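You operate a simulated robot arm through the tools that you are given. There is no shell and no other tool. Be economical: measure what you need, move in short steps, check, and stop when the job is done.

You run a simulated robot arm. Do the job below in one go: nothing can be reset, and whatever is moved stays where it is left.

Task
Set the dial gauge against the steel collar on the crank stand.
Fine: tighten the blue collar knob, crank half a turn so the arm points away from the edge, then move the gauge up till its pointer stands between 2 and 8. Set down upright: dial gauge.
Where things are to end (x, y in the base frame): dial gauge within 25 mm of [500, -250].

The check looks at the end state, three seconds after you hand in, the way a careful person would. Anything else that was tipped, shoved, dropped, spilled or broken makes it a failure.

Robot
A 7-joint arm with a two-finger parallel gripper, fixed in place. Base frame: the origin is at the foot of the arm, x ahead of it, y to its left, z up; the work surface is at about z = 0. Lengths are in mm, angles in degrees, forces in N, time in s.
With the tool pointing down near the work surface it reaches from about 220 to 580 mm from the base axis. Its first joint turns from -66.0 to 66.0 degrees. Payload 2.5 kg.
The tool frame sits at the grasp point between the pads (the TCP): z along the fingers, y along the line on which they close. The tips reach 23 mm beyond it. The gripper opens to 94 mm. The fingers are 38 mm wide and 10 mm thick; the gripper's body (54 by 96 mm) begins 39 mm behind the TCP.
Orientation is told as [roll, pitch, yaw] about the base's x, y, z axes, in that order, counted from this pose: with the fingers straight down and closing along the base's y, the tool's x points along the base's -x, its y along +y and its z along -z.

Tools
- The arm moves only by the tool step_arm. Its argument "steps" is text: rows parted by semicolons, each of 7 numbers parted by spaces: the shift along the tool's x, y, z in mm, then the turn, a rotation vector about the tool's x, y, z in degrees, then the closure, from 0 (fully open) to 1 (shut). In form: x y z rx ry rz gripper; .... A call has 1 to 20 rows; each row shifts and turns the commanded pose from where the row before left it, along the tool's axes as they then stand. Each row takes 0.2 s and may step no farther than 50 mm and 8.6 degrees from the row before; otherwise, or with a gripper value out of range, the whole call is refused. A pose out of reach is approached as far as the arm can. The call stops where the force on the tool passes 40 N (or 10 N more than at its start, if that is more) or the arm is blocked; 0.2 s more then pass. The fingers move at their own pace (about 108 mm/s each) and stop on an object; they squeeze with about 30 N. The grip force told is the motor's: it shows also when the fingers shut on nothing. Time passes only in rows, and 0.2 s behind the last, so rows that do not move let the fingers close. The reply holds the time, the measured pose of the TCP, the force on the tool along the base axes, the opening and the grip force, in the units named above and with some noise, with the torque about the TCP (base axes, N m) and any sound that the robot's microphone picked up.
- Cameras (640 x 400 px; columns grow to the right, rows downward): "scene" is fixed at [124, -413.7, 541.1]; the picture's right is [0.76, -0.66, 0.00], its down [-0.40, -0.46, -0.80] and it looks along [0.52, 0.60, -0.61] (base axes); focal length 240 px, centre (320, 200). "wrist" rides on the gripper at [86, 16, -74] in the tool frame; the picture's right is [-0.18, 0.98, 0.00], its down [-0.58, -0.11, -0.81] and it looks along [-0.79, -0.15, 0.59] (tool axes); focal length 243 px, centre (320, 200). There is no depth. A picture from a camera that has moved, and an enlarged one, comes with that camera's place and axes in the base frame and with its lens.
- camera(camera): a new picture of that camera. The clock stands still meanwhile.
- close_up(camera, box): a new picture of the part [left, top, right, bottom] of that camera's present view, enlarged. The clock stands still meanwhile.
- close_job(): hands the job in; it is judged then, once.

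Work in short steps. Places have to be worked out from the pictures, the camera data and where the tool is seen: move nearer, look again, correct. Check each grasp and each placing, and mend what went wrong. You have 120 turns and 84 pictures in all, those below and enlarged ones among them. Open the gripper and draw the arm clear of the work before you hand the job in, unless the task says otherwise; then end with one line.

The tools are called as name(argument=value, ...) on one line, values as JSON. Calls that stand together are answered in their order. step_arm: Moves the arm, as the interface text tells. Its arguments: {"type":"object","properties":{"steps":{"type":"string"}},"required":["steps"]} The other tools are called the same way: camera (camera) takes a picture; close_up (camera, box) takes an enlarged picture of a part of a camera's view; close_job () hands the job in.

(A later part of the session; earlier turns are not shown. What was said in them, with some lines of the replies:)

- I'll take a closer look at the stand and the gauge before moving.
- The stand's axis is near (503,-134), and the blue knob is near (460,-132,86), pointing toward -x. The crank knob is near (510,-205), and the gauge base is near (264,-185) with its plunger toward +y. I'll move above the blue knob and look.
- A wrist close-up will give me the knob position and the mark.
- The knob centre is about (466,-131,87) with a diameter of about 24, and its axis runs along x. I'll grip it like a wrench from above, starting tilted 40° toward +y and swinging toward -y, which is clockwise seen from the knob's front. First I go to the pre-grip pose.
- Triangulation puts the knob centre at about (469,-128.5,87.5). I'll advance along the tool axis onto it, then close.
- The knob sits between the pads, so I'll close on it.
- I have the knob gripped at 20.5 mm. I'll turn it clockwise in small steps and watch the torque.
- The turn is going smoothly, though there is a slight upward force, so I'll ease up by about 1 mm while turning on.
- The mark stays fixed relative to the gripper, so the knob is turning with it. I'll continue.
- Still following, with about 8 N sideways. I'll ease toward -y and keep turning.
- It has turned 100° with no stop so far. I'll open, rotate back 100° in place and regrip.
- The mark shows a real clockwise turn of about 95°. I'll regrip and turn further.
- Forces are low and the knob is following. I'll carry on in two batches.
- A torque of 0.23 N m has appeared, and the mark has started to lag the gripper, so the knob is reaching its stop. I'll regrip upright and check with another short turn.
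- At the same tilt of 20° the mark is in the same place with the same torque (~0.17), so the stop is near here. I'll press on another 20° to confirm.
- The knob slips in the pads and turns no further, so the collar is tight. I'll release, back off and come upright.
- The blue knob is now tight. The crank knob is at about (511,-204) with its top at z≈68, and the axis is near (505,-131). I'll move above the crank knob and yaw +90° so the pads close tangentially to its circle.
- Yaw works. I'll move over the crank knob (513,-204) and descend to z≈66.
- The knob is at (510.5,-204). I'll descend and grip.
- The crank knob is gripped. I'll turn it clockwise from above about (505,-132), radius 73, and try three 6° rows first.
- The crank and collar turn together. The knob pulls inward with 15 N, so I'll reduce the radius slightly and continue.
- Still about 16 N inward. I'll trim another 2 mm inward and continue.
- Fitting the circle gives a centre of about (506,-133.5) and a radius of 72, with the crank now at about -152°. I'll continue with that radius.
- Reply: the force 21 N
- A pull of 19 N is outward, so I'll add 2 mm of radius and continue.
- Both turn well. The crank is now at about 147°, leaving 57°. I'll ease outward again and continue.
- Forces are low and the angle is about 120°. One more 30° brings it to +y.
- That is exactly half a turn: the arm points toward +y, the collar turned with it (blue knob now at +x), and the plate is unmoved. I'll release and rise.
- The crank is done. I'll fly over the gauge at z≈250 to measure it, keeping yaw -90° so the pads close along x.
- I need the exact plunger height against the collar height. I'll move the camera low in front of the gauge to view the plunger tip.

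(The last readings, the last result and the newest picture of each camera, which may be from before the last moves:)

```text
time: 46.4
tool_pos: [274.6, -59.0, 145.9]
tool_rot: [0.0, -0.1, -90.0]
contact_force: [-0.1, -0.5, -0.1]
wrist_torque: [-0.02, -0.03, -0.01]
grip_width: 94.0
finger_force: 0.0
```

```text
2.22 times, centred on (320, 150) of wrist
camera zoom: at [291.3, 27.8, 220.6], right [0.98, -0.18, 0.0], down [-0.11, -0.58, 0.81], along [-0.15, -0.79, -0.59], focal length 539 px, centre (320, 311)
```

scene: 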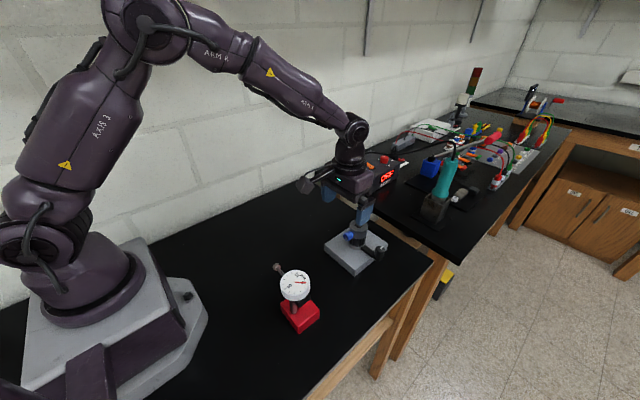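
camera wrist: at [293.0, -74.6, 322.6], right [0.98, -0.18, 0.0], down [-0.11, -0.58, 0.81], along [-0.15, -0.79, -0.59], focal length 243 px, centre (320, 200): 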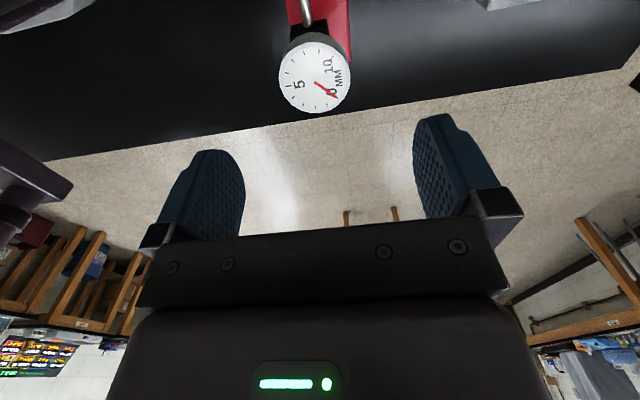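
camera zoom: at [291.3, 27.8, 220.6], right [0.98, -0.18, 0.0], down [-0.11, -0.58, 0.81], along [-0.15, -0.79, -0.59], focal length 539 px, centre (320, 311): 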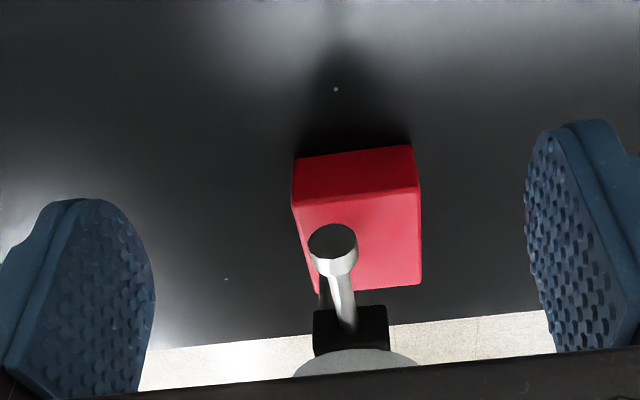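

The plunger tip head comes out at (270,-100,101), the base centre at (270,-175) and the dial top at z≈121. I'll take the same relative view over the collar to compare heights.

step_arm(steps="0 39 0 0 0 0 0;0 39 0 0 0 0 0;0 39 0 0 0 0 0;-8 39 0 0 0 0 0;-8 39 0 0 0 0 0;-8 39 0 0 0 0 0;0 0 0 0 0 0 0")

close_up(camera="wrist", box=[220, 60, 420, 240])

close_up(camera="scene", box=[322, 205, 402, 265])

```text
time: 48.0
tool_pos: [508.3, -84.4, 149.2]
tool_rot: [0.0, -0.1, -90.0]
contact_force: [-0.3, -0.4, 0.1]
wrist_torque: [0.02, 0.0, 0.01]
grip_width: 94.1
finger_force: 0.1
```

```text
2.22 times, centred on (320, 150) of wrist
camera zoom: at [524.8, 3.6, 222.2], right [0.98, -0.18, 0.0], down [-0.11, -0.58, 0.81], along [-0.15, -0.79, -0.59], focal length 539 px, centre (320, 311)
```

zoom: 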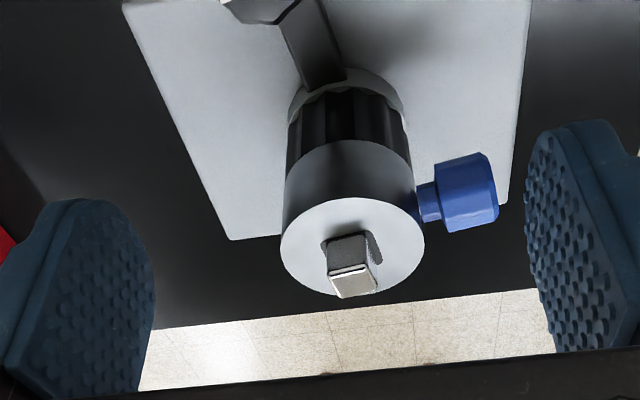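

```text
6.67 times, centred on (362, 235) of scene
camera zoom: at [124.0, -413.7, 541.1], right [0.76, -0.66, 0.0], down [-0.4, -0.46, -0.8], along [0.52, 0.6, -0.61], focal length 1597 px, centre (40, -33)
```

zoom: 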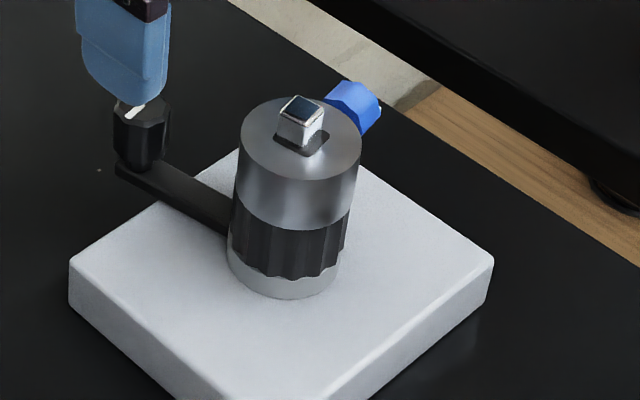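

The collar top is at (509,-131), z≈96, with radius 24.5, so its near face is at y≈-155. The tip height is close to the rim, and I'll check it when placing. Now I'll go and grip the gauge by its dial case, 59 mm across at z≈106–121, centred near (269,-174).

step_arm(steps="0 0 -40 0 0 0 0;0 0 -31 0 0 0 0;-15 -40 0 0 0 0 0;-15 -40 0 0 0 0 0;-15 -40 0 0 0 0 0;-15 -40 0 0 0 0 0;-15 -40 0 0 0 0 0;-15 -39 0 0 0 0 0;0 0 30 0 0 0 0;0 0 30 0 0 0 0;0 0 0 0 0 0 0")

camera(camera="wrist")

close_up(camera="scene", box=[242, 215, 358, 335])

```text
time: 50.4
tool_pos: [270.2, -175.3, 159.6]
tool_rot: [0.0, -0.1, -90.0]
contact_force: [0.8, -0.3, -0.5]
wrist_torque: [0.03, -0.01, -0.04]
grip_width: 94.2
finger_force: 0.0
```

```text
42 pictures are left
camera wrist: at [286.0, -87.8, 233.3], right [0.98, -0.18, 0.0], down [-0.11, -0.58, 0.81], along [-0.15, -0.79, -0.59], focal length 243 px, centre (320, 200)
```

wrist: 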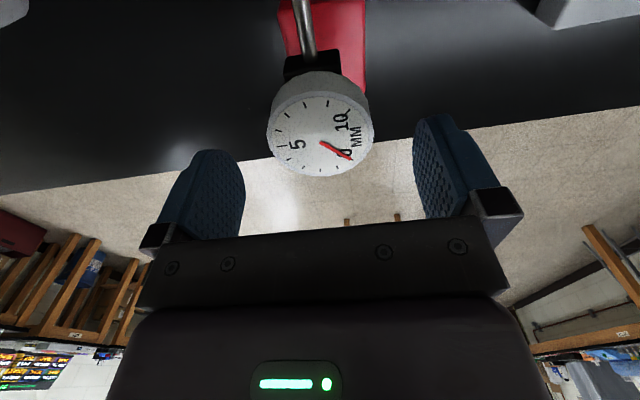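

```text
3.33 times, centred on (300, 275) of scene
camera zoom: at [124.0, -413.7, 541.1], right [0.76, -0.66, 0.0], down [-0.4, -0.46, -0.8], along [0.52, 0.6, -0.61], focal length 798 px, centre (387, -50)
```

zoom: 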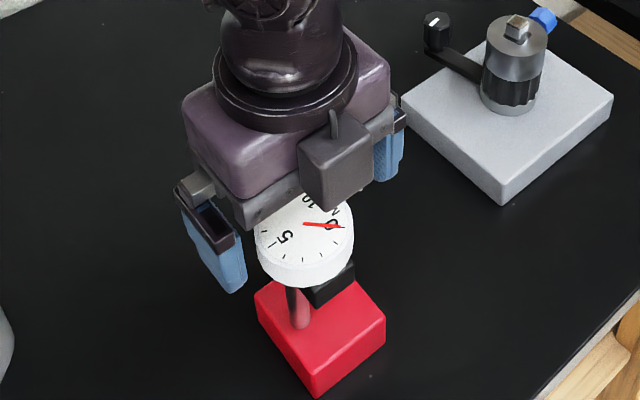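

The dial top centre is at (269,-173,120). I'll descend to z≈112 and close gently around the case.

step_arm(steps="2 -0.5 16 0 0 0 0;0 0 16 0 0 0 0;0 0 15 0 0 0 0;0 0 0 0 0 0 0.2;0 0 0 0 0 0 0.3;0 0 0 0 0 0 0.4;0 0 0 0 0 0 0.5;0 0 0 0 0 0 0.5")

camera(camera="wrist")

close_up(camera="scene", box=[242, 215, 358, 335])

```text
time: 52.2
tool_pos: [269.9, -173.2, 112.5]
tool_rot: [-0.1, -0.2, -89.9]
contact_force: [0.8, 0.2, 0.7]
wrist_torque: [-0.04, -0.08, 0.02]
grip_width: 57.5
finger_force: 29.8
```

```text
40 pictures are left
camera wrist: at [285.8, -85.0, 185.5], right [0.98, -0.18, 0.0], down [-0.11, -0.58, 0.81], along [-0.15, -0.79, -0.59], focal length 243 px, centre (320, 200)
```

wrist: 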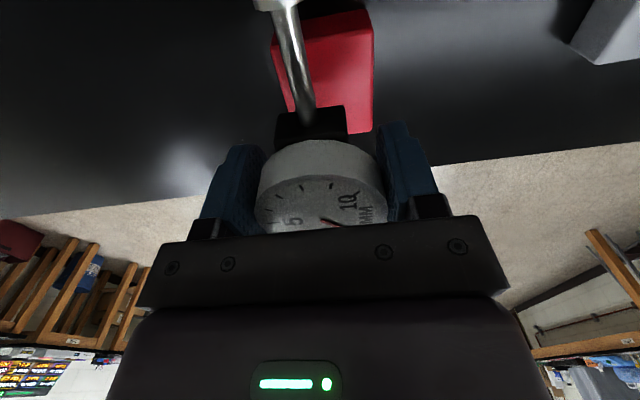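

```text
3.33 times, centred on (300, 275) of scene
camera zoom: at [124.0, -413.7, 541.1], right [0.76, -0.66, 0.0], down [-0.4, -0.46, -0.8], along [0.52, 0.6, -0.61], focal length 798 px, centre (387, -50)
```

zoom: 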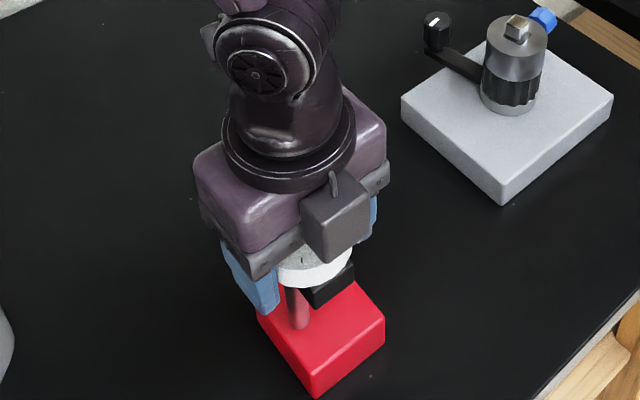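

The case is gripped at 57.5 mm. I'll lift it slightly and check that the gauge hangs upright.

step_arm(steps="0 0 -5 0 0 0 0.6;0 0 -10 0 0 0 0.6;0 0 -15 0 0 0 0.6;0 0 0 0 0 0 0.6")

close_up(camera="scene", box=[242, 215, 358, 335])

```text
time: 53.2
tool_pos: [267.4, -172.9, 142.6]
tool_rot: [0.0, 0.0, -90.0]
contact_force: [0.7, -0.8, -4.4]
wrist_torque: [0.0, -0.03, 0.01]
grip_width: 57.8
finger_force: 29.7
```

```text
3.33 times, centred on (300, 275) of scene
camera zoom: at [124.1, -413.7, 541.0], right [0.76, -0.66, 0.0], down [-0.4, -0.46, -0.8], along [0.52, 0.6, -0.61], focal length 798 px, centre (387, -50)
```

zoom: 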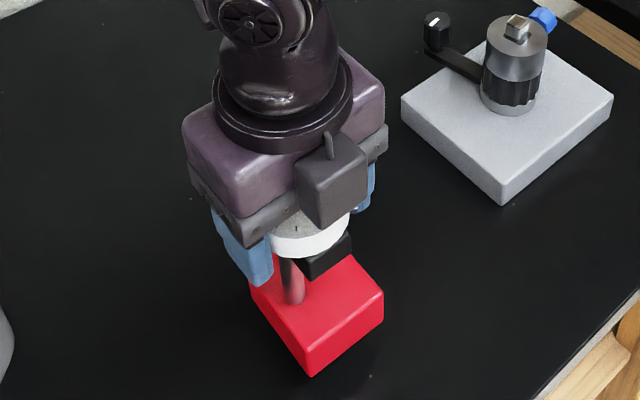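

It's upright and held. I'll carry it to about (506,-262), still clear of the collar, and lower most of the way.

step_arm(steps="-30 0 0 0 0 0 0.6;-30 10 0 0 0 0 0.6;-29 30 0 0 0 0 0.6;0 40 0 0 0 0 0.6;0 40 0 0 0 0 0.6;0 40 0 0 0 0 0.6;0 40 0 0 0 0 0.6;0 38 0 0 0 0 0.6;0 0 10 0 0 0 0.6;0 0 10 0 0 0 0.6;0 0 0 0 0 0 0.6")

camera(camera="wrist")

camera(camera="scene")

```text
time: 55.6
tool_pos: [507.6, -262.5, 122.0]
tool_rot: [0.0, -0.1, -90.0]
contact_force: [-0.6, 0.4, -5.9]
wrist_torque: [0.02, 0.04, -0.01]
grip_width: 57.5
finger_force: 30.5
```

```text
37 pictures are left
camera wrist: at [524.7, -174.7, 195.3], right [0.98, -0.18, 0.0], down [-0.11, -0.58, 0.81], along [-0.15, -0.79, -0.59], focal length 243 px, centre (320, 200)
```

wrist: 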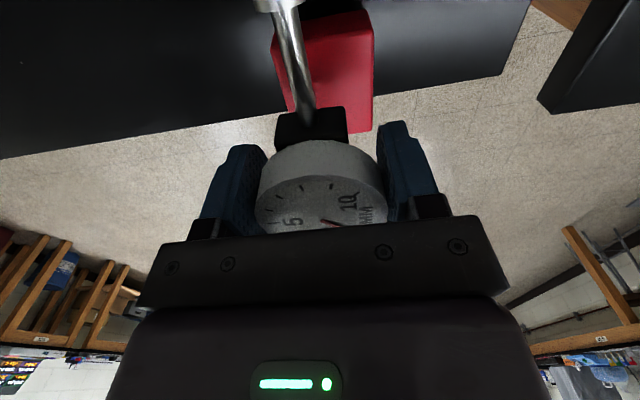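

```text
36 pictures are left
```

scene: 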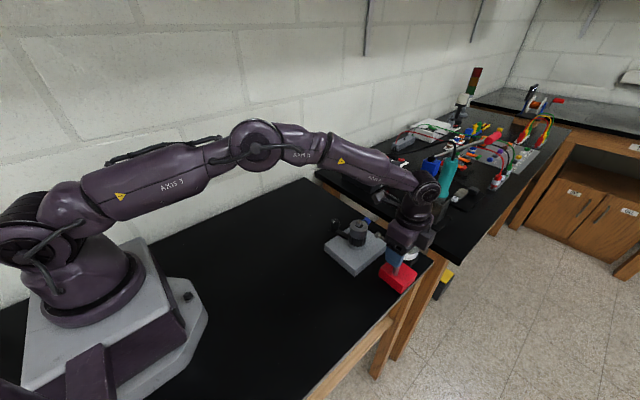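

Next I'll lower to the table in small steps until it touches, then view it up close.

step_arm(steps="0 0 4 0 0 0 0.6;0 0 3 0 0 0 0.6;0 0 1.5 0 0 0 0.6;0 0 1 0 0 0 0.6;0 0 0 0 0 0 0.6")

close_up(camera="scene", box=[330, 205, 450, 305])

```text
time: 56.8
tool_pos: [507.4, -262.2, 112.0]
tool_rot: [0.0, -0.1, -90.0]
contact_force: [0.3, -0.3, -4.3]
wrist_torque: [0.02, 0.0, 0.01]
grip_width: 57.7
finger_force: 29.9
```

```text
4.00 times, centred on (390, 255) of scene
camera zoom: at [124.1, -413.7, 541.0], right [0.76, -0.66, 0.0], down [-0.4, -0.46, -0.8], along [0.52, 0.6, -0.61], focal length 958 px, centre (40, -20)
```

zoom: 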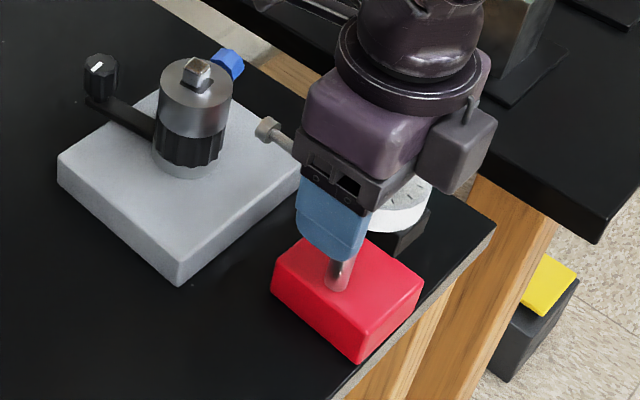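

It's almost down: the gauge's weight still hangs on the tool. I'll lower in 0.7 mm steps, shifting x by -3.

step_arm(steps="0 -3 0 0 0 0 0.6;0 0 0.7 0 0 0 0.6;0 0 0.7 0 0 0 0.6;0 0 0 0 0 0 0.6")

```text
time: 57.8
tool_pos: [504.0, -261.2, 112.4]
tool_rot: [0.1, -0.1, -90.0]
contact_force: [-1.2, 4.1, 6.3]
wrist_torque: [0.1, 0.48, -0.14]
grip_width: 57.5
finger_force: 30.6
```

It's touching the table. I'll ease the pressure by 0.6 mm and slide toward the collar.

step_arm(steps="0 0 -0.6 0 0 0 0.6;5 0 0 0 0 0 0.6;5 0 0 0 0 0 0.6;5 0 0 0 0 0 0.6;3 0 0 0 0 0 0.6;3 0 0 0 0 0 0.6;0 0 0 0 0 0 0.6")

camera(camera="wrist")

close_up(camera="scene", box=[330, 205, 450, 305])

```text
time: 59.4
tool_pos: [504.7, -240.5, 112.3]
tool_rot: [0.0, -0.1, -90.0]
contact_force: [-0.4, -3.9, -0.7]
wrist_torque: [-0.33, -0.1, -0.08]
grip_width: 57.6
finger_force: 30.6
```

```text
34 pictures are left
camera wrist: at [521.3, -152.8, 185.5], right [0.98, -0.18, 0.0], down [-0.11, -0.58, 0.81], along [-0.15, -0.79, -0.59], focal length 243 px, centre (320, 200)
```

wrist: 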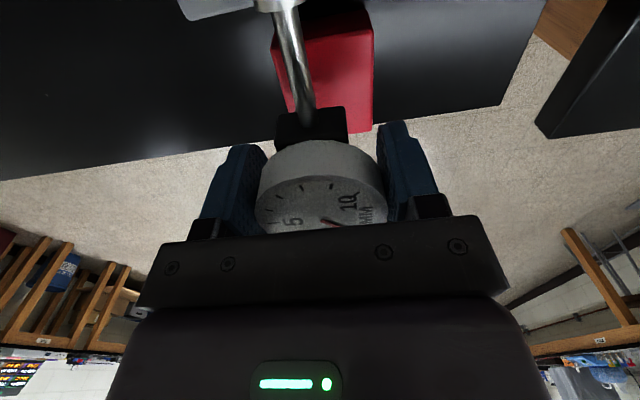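

```text
4.00 times, centred on (390, 255) of scene
camera zoom: at [124.0, -413.7, 541.1], right [0.76, -0.66, 0.0], down [-0.4, -0.46, -0.8], along [0.52, 0.6, -0.61], focal length 958 px, centre (40, -20)
```

zoom: 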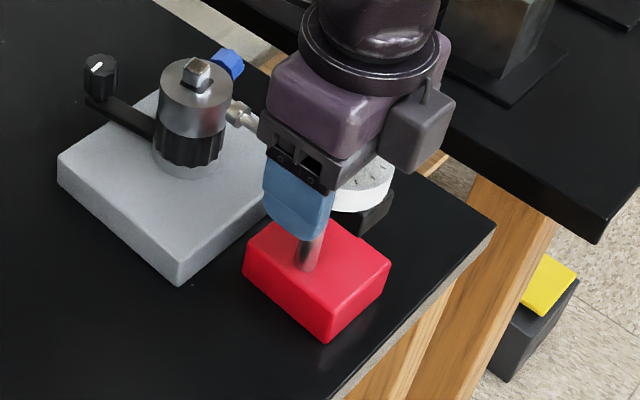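

The tip is just about at the collar face and at the right height. I'll advance 4 mm and watch the pointer.

step_arm(steps="2 0 0 0 0 0 0.6;2 0 0 0 0 0 0.6;0 0 0 0 0 0 0.6")

close_up(camera="wrist", box=[240, 0, 400, 240])

close_up(camera="scene", box=[360, 205, 440, 265])

```text
time: 60.2
tool_pos: [504.2, -237.2, 112.3]
tool_rot: [0.0, -0.1, -90.0]
contact_force: [0.6, -2.7, -2.1]
wrist_torque: [-0.31, -0.19, -0.09]
grip_width: 57.7
finger_force: 29.8
```

```text
1.67 times, centred on (320, 120) of wrist
camera zoom: at [521.0, -148.7, 185.5], right [0.98, -0.18, 0.0], down [-0.11, -0.58, 0.81], along [-0.15, -0.79, -0.59], focal length 404 px, centre (320, 333)
```

zoom: 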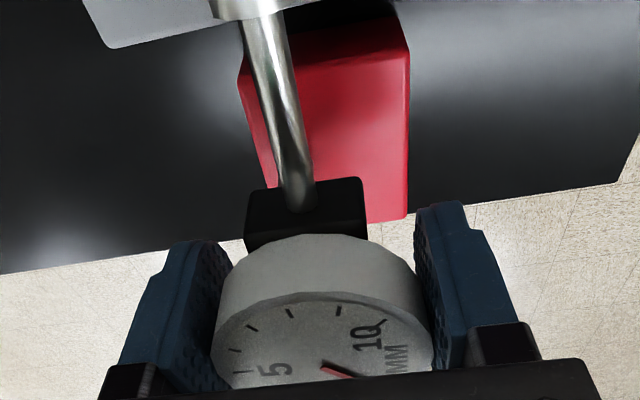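

```text
6.67 times, centred on (400, 235) of scene
camera zoom: at [124.0, -413.7, 541.1], right [0.76, -0.66, 0.0], down [-0.4, -0.46, -0.8], along [0.52, 0.6, -0.61], focal length 1597 px, centre (-213, -33)
```

zoom: 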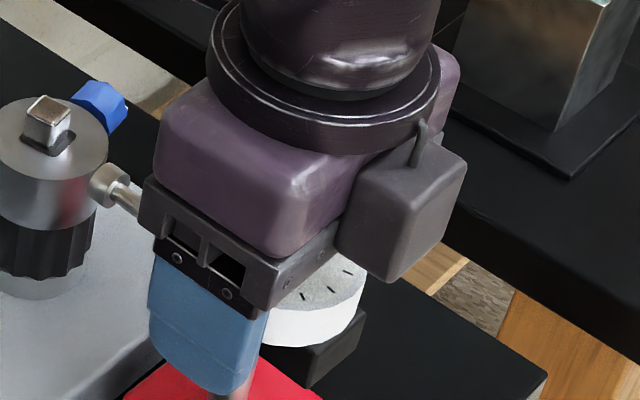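

The tip is at the collar, but the pointer is still near 0. I'll advance another 3 mm and check.

step_arm(steps="1.5 0 0 0 0 0 0.6;1.5 0 0 0 0 0 0.6;0 0 0 0 0 0 0.6")

close_up(camera="wrist", box=[240, 120, 400, 240])

close_up(camera="scene", box=[350, 205, 430, 265])

```text
time: 61.0
tool_pos: [504.1, -233.4, 112.4]
tool_rot: [0.0, -0.2, -90.0]
contact_force: [0.3, -4.0, 3.3]
wrist_torque: [-0.14, 0.24, 0.07]
grip_width: 57.4
finger_force: 30.3
```

```text
3.33 times, centred on (320, 180) of wrist
camera zoom: at [520.5, -145.5, 185.5], right [0.98, -0.18, 0.0], down [-0.11, -0.58, 0.81], along [-0.15, -0.79, -0.59], focal length 809 px, centre (320, 267)
```

zoom: 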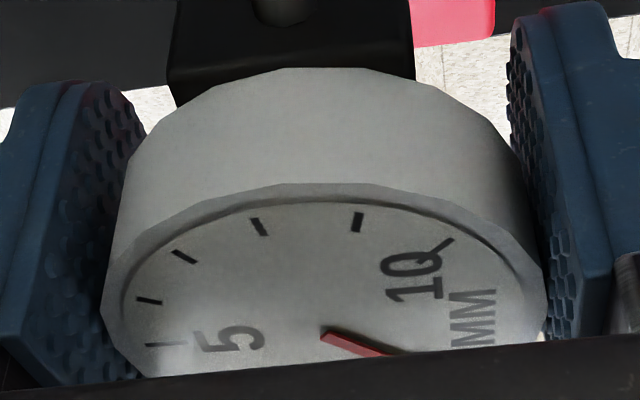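

```text
6.67 times, centred on (390, 235) of scene
camera zoom: at [124.0, -413.7, 541.1], right [0.76, -0.66, 0.0], down [-0.4, -0.46, -0.8], along [0.52, 0.6, -0.61], focal length 1597 px, centre (-147, -33)
```

zoom: 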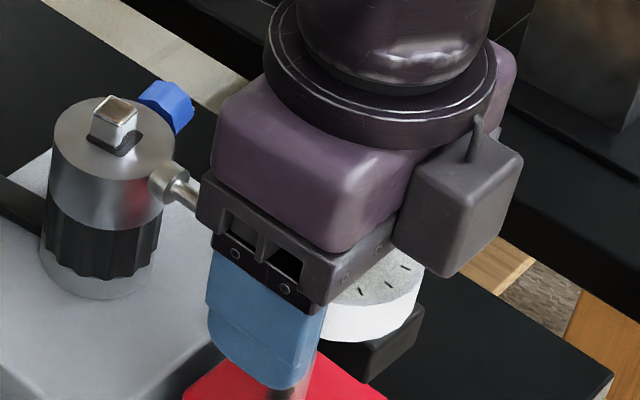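

The tip looks right at contact. I'll advance 2 mm more.

step_arm(steps="1 0 0 0 0 0 0.6;1 0 0 0 0 0 0.6;0 0 0 0 0 0 0.6")

close_up(camera="wrist", box=[240, 120, 400, 240])

close_up(camera="scene", box=[350, 205, 430, 265])

```text
time: 61.8
tool_pos: [503.1, -232.0, 110.9]
tool_rot: [0.0, -0.1, -90.0]
contact_force: [-1.0, -4.5, 5.2]
wrist_torque: [-0.16, 0.17, 0.07]
grip_width: 57.7
finger_force: 30.0
```

```text
3.33 times, centred on (320, 180) of wrist
camera zoom: at [520.4, -143.9, 185.5], right [0.98, -0.18, 0.0], down [-0.11, -0.58, 0.81], along [-0.15, -0.79, -0.59], focal length 809 px, centre (320, 267)
```

zoom: 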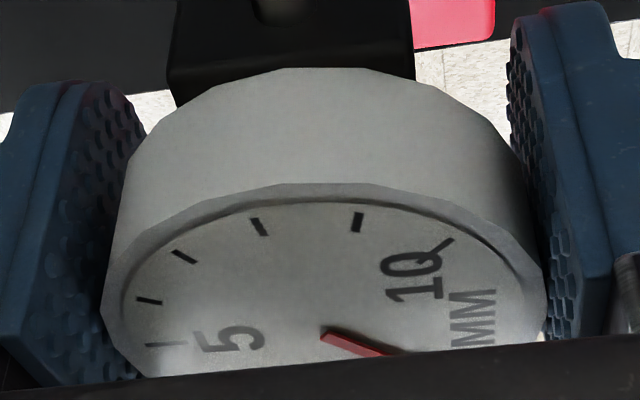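

```text
6.67 times, centred on (390, 235) of scene
camera zoom: at [124.0, -413.7, 541.1], right [0.76, -0.66, 0.0], down [-0.4, -0.46, -0.8], along [0.52, 0.6, -0.61], focal length 1597 px, centre (-147, -33)
```

zoom: 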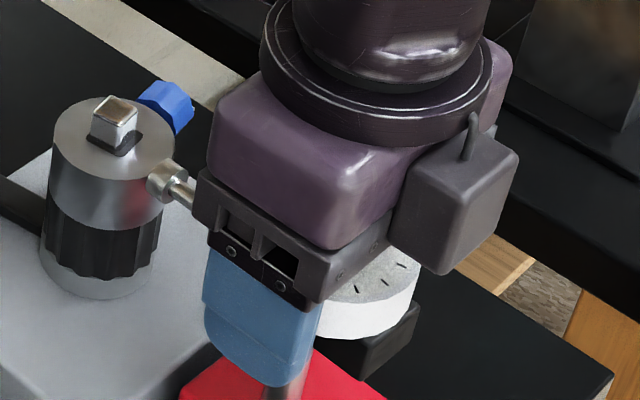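

It's still ambiguous. I'll advance 2 mm more and compare.

step_arm(steps="1 0 0 0 0 0 0.6;1 0 0 0 0 0 0.6;0 0 0 0 0 0 0.6")

close_up(camera="wrist", box=[240, 120, 400, 240])

close_up(camera="scene", box=[350, 210, 390, 240])

```text
time: 62.6
tool_pos: [504.3, -229.4, 111.2]
tool_rot: [0.1, 0.0, -90.0]
contact_force: [-2.9, -4.4, 5.9]
wrist_torque: [-0.15, 0.14, 0.06]
grip_width: 57.5
finger_force: 29.9
```

```text
3.33 times, centred on (320, 180) of wrist
camera zoom: at [520.8, -142.1, 185.5], right [0.98, -0.18, 0.0], down [-0.11, -0.58, 0.81], along [-0.15, -0.79, -0.59], focal length 809 px, centre (320, 267)
```

zoom: 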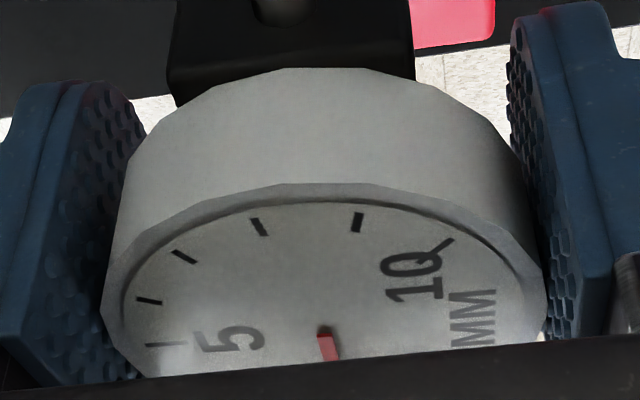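

```text
13.33 times, centred on (370, 225) of scene
camera zoom: at [124.0, -413.7, 541.1], right [0.76, -0.66, 0.0], down [-0.4, -0.46, -0.8], along [0.52, 0.6, -0.61], focal length 3193 px, centre (-347, -133)
```

zoom: 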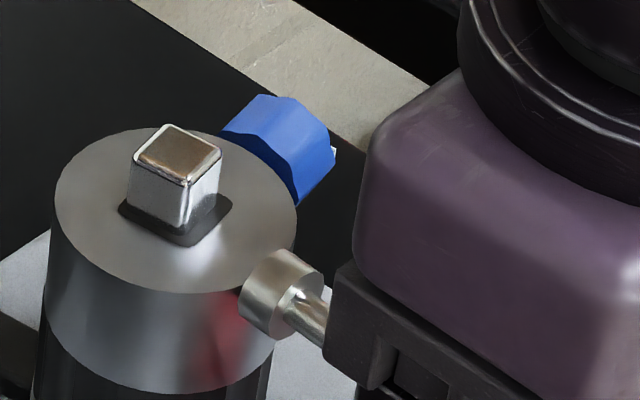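

The pointer has moved to about 1.5, so it's in contact. I'll advance 1.5 mm more for margin.

step_arm(steps="0.8 0 0 0 0 0 0.6;0.8 0 0 0 0 0 0.6;0 0 0 0 0 0 0.6")

close_up(camera="wrist", box=[240, 120, 400, 240])

```text
time: 63.4
tool_pos: [504.7, -228.8, 112.1]
tool_rot: [0.0, -0.1, -90.1]
contact_force: [-0.5, -6.1, 6.8]
wrist_torque: [-0.19, 0.34, 0.16]
grip_width: 57.4
finger_force: 29.8
```

```text
3.33 times, centred on (320, 180) of wrist
camera zoom: at [520.9, -140.6, 185.5], right [0.98, -0.18, 0.0], down [-0.11, -0.58, 0.81], along [-0.15, -0.79, -0.59], focal length 809 px, centre (320, 267)
```

zoom: 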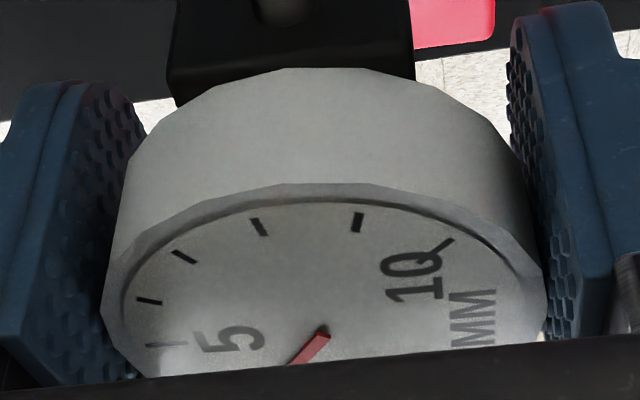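

The pointer is now near 3. I'll release slowly and check the reading.

step_arm(steps="0 0 -0.5 0 0 0 0.5;0 0 0 0 0 0 0.35;0 0 0 0 0 0 0.25;0 0 0 0 0 0 0.1;0 0 0 0 0 0 0")

close_up(camera="wrist", box=[240, 120, 400, 240])

```text
time: 64.6
tool_pos: [505.2, -228.2, 112.2]
tool_rot: [-0.1, -0.1, -90.0]
contact_force: [0.1, 0.4, 0.4]
wrist_torque: [0.0, 0.01, -0.01]
grip_width: 94.1
finger_force: 0.0
```

```text
3.33 times, centred on (320, 180) of wrist
camera zoom: at [521.2, -140.3, 185.7], right [0.98, -0.18, 0.0], down [-0.11, -0.58, 0.81], along [-0.15, -0.79, -0.59], focal length 809 px, centre (320, 267)
```

zoom: 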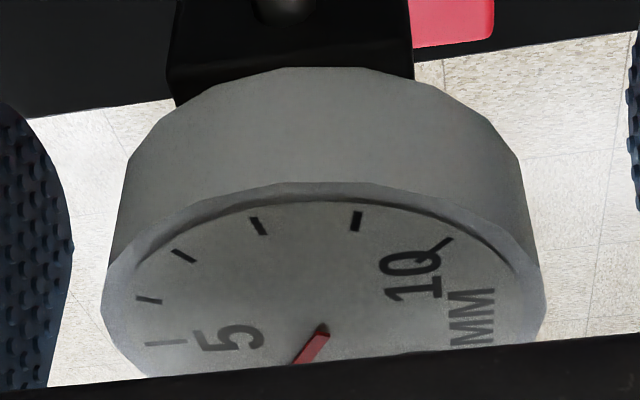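

The gauge held its place. I'll rise straight up and take a clear look.

step_arm(steps="0 0 -25 0 0 0 0;0 0 -35 0 0 0 0;0 0 -45 0 0 0 0;0 0 -45 0 0 0 0;0 -45 0 0 0 0 0;0 -45 0 0 0 0 0;0 -45 0 0 0 0 0;0 -45 0 0 0 0 0;0 0 0 0 0 0 0")

close_up(camera="scene", box=[350, 205, 446, 285])

camera(camera="scene")

```text
time: 66.6
tool_pos: [322.0, -227.3, 261.4]
tool_rot: [0.0, -0.1, -90.0]
contact_force: [0.4, -0.8, 0.3]
wrist_torque: [-0.01, -0.01, -0.03]
grip_width: 93.9
finger_force: 0.0
```

```text
5.00 times, centred on (398, 245) of scene
camera zoom: at [124.0, -413.7, 541.1], right [0.76, -0.66, 0.0], down [-0.4, -0.46, -0.8], along [0.52, 0.6, -0.61], focal length 1198 px, centre (-70, -25)
```

zoom: 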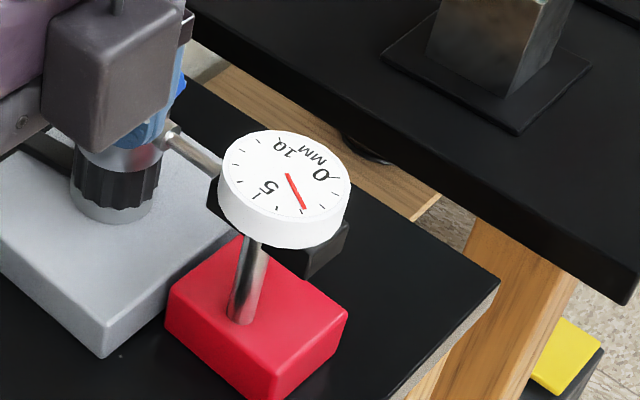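

```text
21 pictures are left
```

scene: 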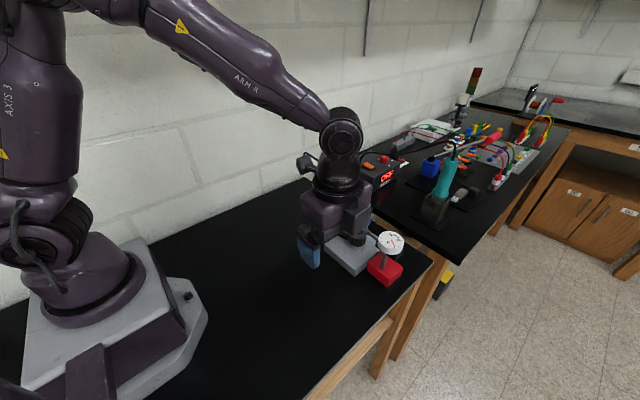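

The pointer is near 2.5–3. I'll zoom in on the dial and measure the base position precisely.

close_up(camera="scene", box=[376, 225, 416, 255])

close_up(camera="scene", box=[356, 240, 416, 295])

```text
13.33 times, centred on (396, 240) of scene
camera zoom: at [124.0, -413.7, 541.1], right [0.76, -0.66, 0.0], down [-0.4, -0.46, -0.8], along [0.52, 0.6, -0.61], focal length 3193 px, centre (-693, -333)
```

zoom: 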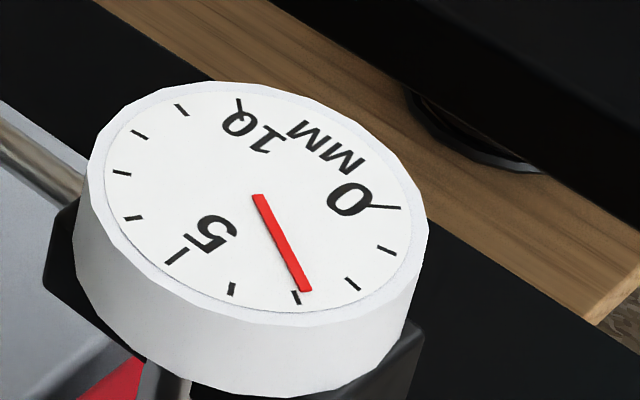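

```text
7.27 times, centred on (386, 268) of scene
camera zoom: at [124.0, -413.7, 541.1], right [0.76, -0.66, 0.0], down [-0.4, -0.46, -0.8], along [0.52, 0.6, -0.61], focal length 1742 px, centre (-160, -291)
```

zoom: 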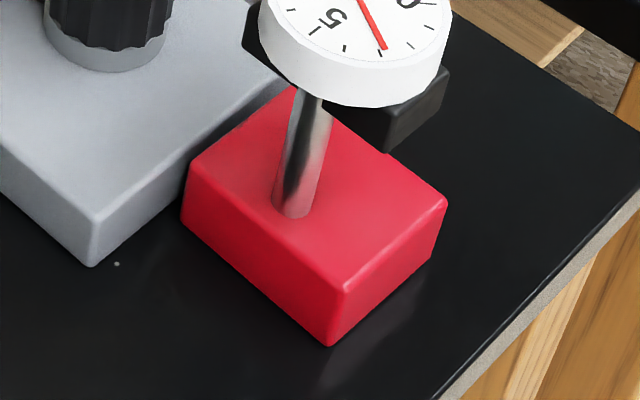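

The dial reads about 2.8. The base centre is about (506,-233), which is within 25 mm of the target. I'll draw the arm clear and do a final check.

step_arm(steps="0 -35 -35 0 0 0 0;0 -35 -35 0 0 0 0;0 0 -40 0 0 0 0;0 0 -40 0 0 0 0;0 0 0 0 0 0 0;0 0 0 0 0 0 0")

close_up(camera="scene", box=[315, 200, 435, 300])

close_up(camera="scene", box=[376, 225, 416, 255])

```text
time: 68.0
tool_pos: [254.2, -225.4, 411.9]
tool_rot: [0.1, 0.0, -89.9]
contact_force: [0.0, -0.3, 0.1]
wrist_torque: [0.06, 0.01, -0.01]
grip_width: 94.1
finger_force: 0.0
```

```text
4.00 times, centred on (375, 250) of scene
camera zoom: at [124.0, -413.7, 541.1], right [0.76, -0.66, 0.0], down [-0.4, -0.46, -0.8], along [0.52, 0.6, -0.61], focal length 958 px, centre (100, 0)
```

zoom: 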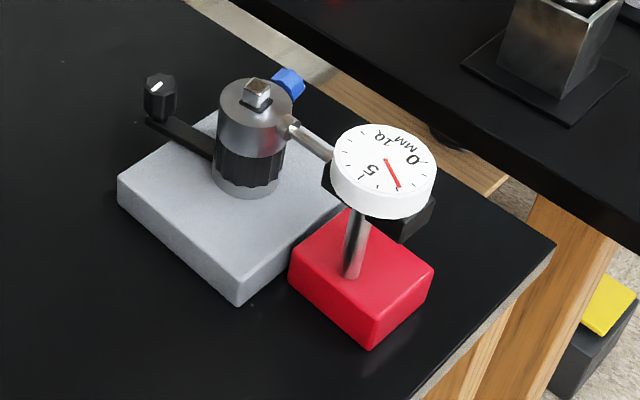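

```text
13.33 times, centred on (396, 240) of scene
camera zoom: at [124.0, -413.7, 541.1], right [0.76, -0.66, 0.0], down [-0.4, -0.46, -0.8], along [0.52, 0.6, -0.61], focal length 3193 px, centre (-693, -333)
```

zoom: 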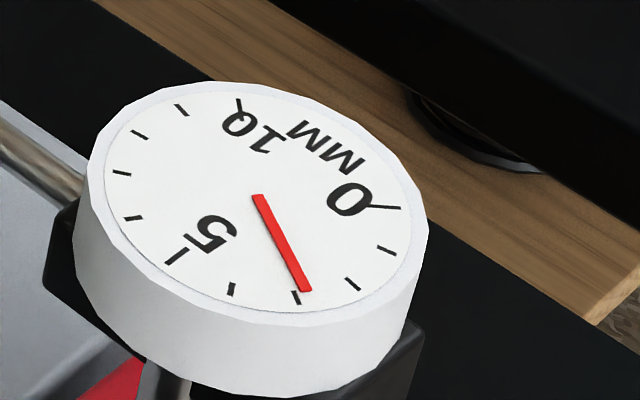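

The dial holds steady at about 2.8, the gauge is upright, the crank arm points away from the edge and the robot arm is clear. I'm handing in.

close_job()

```text
The job is handed in.
```

I tightened the blue collar knob to its stop and cranked half a turn, so the crank arm points away from the edge. The dial gauge stands upright at about (506, -233), 18 mm from the target, against the collar and reading about 2.8.
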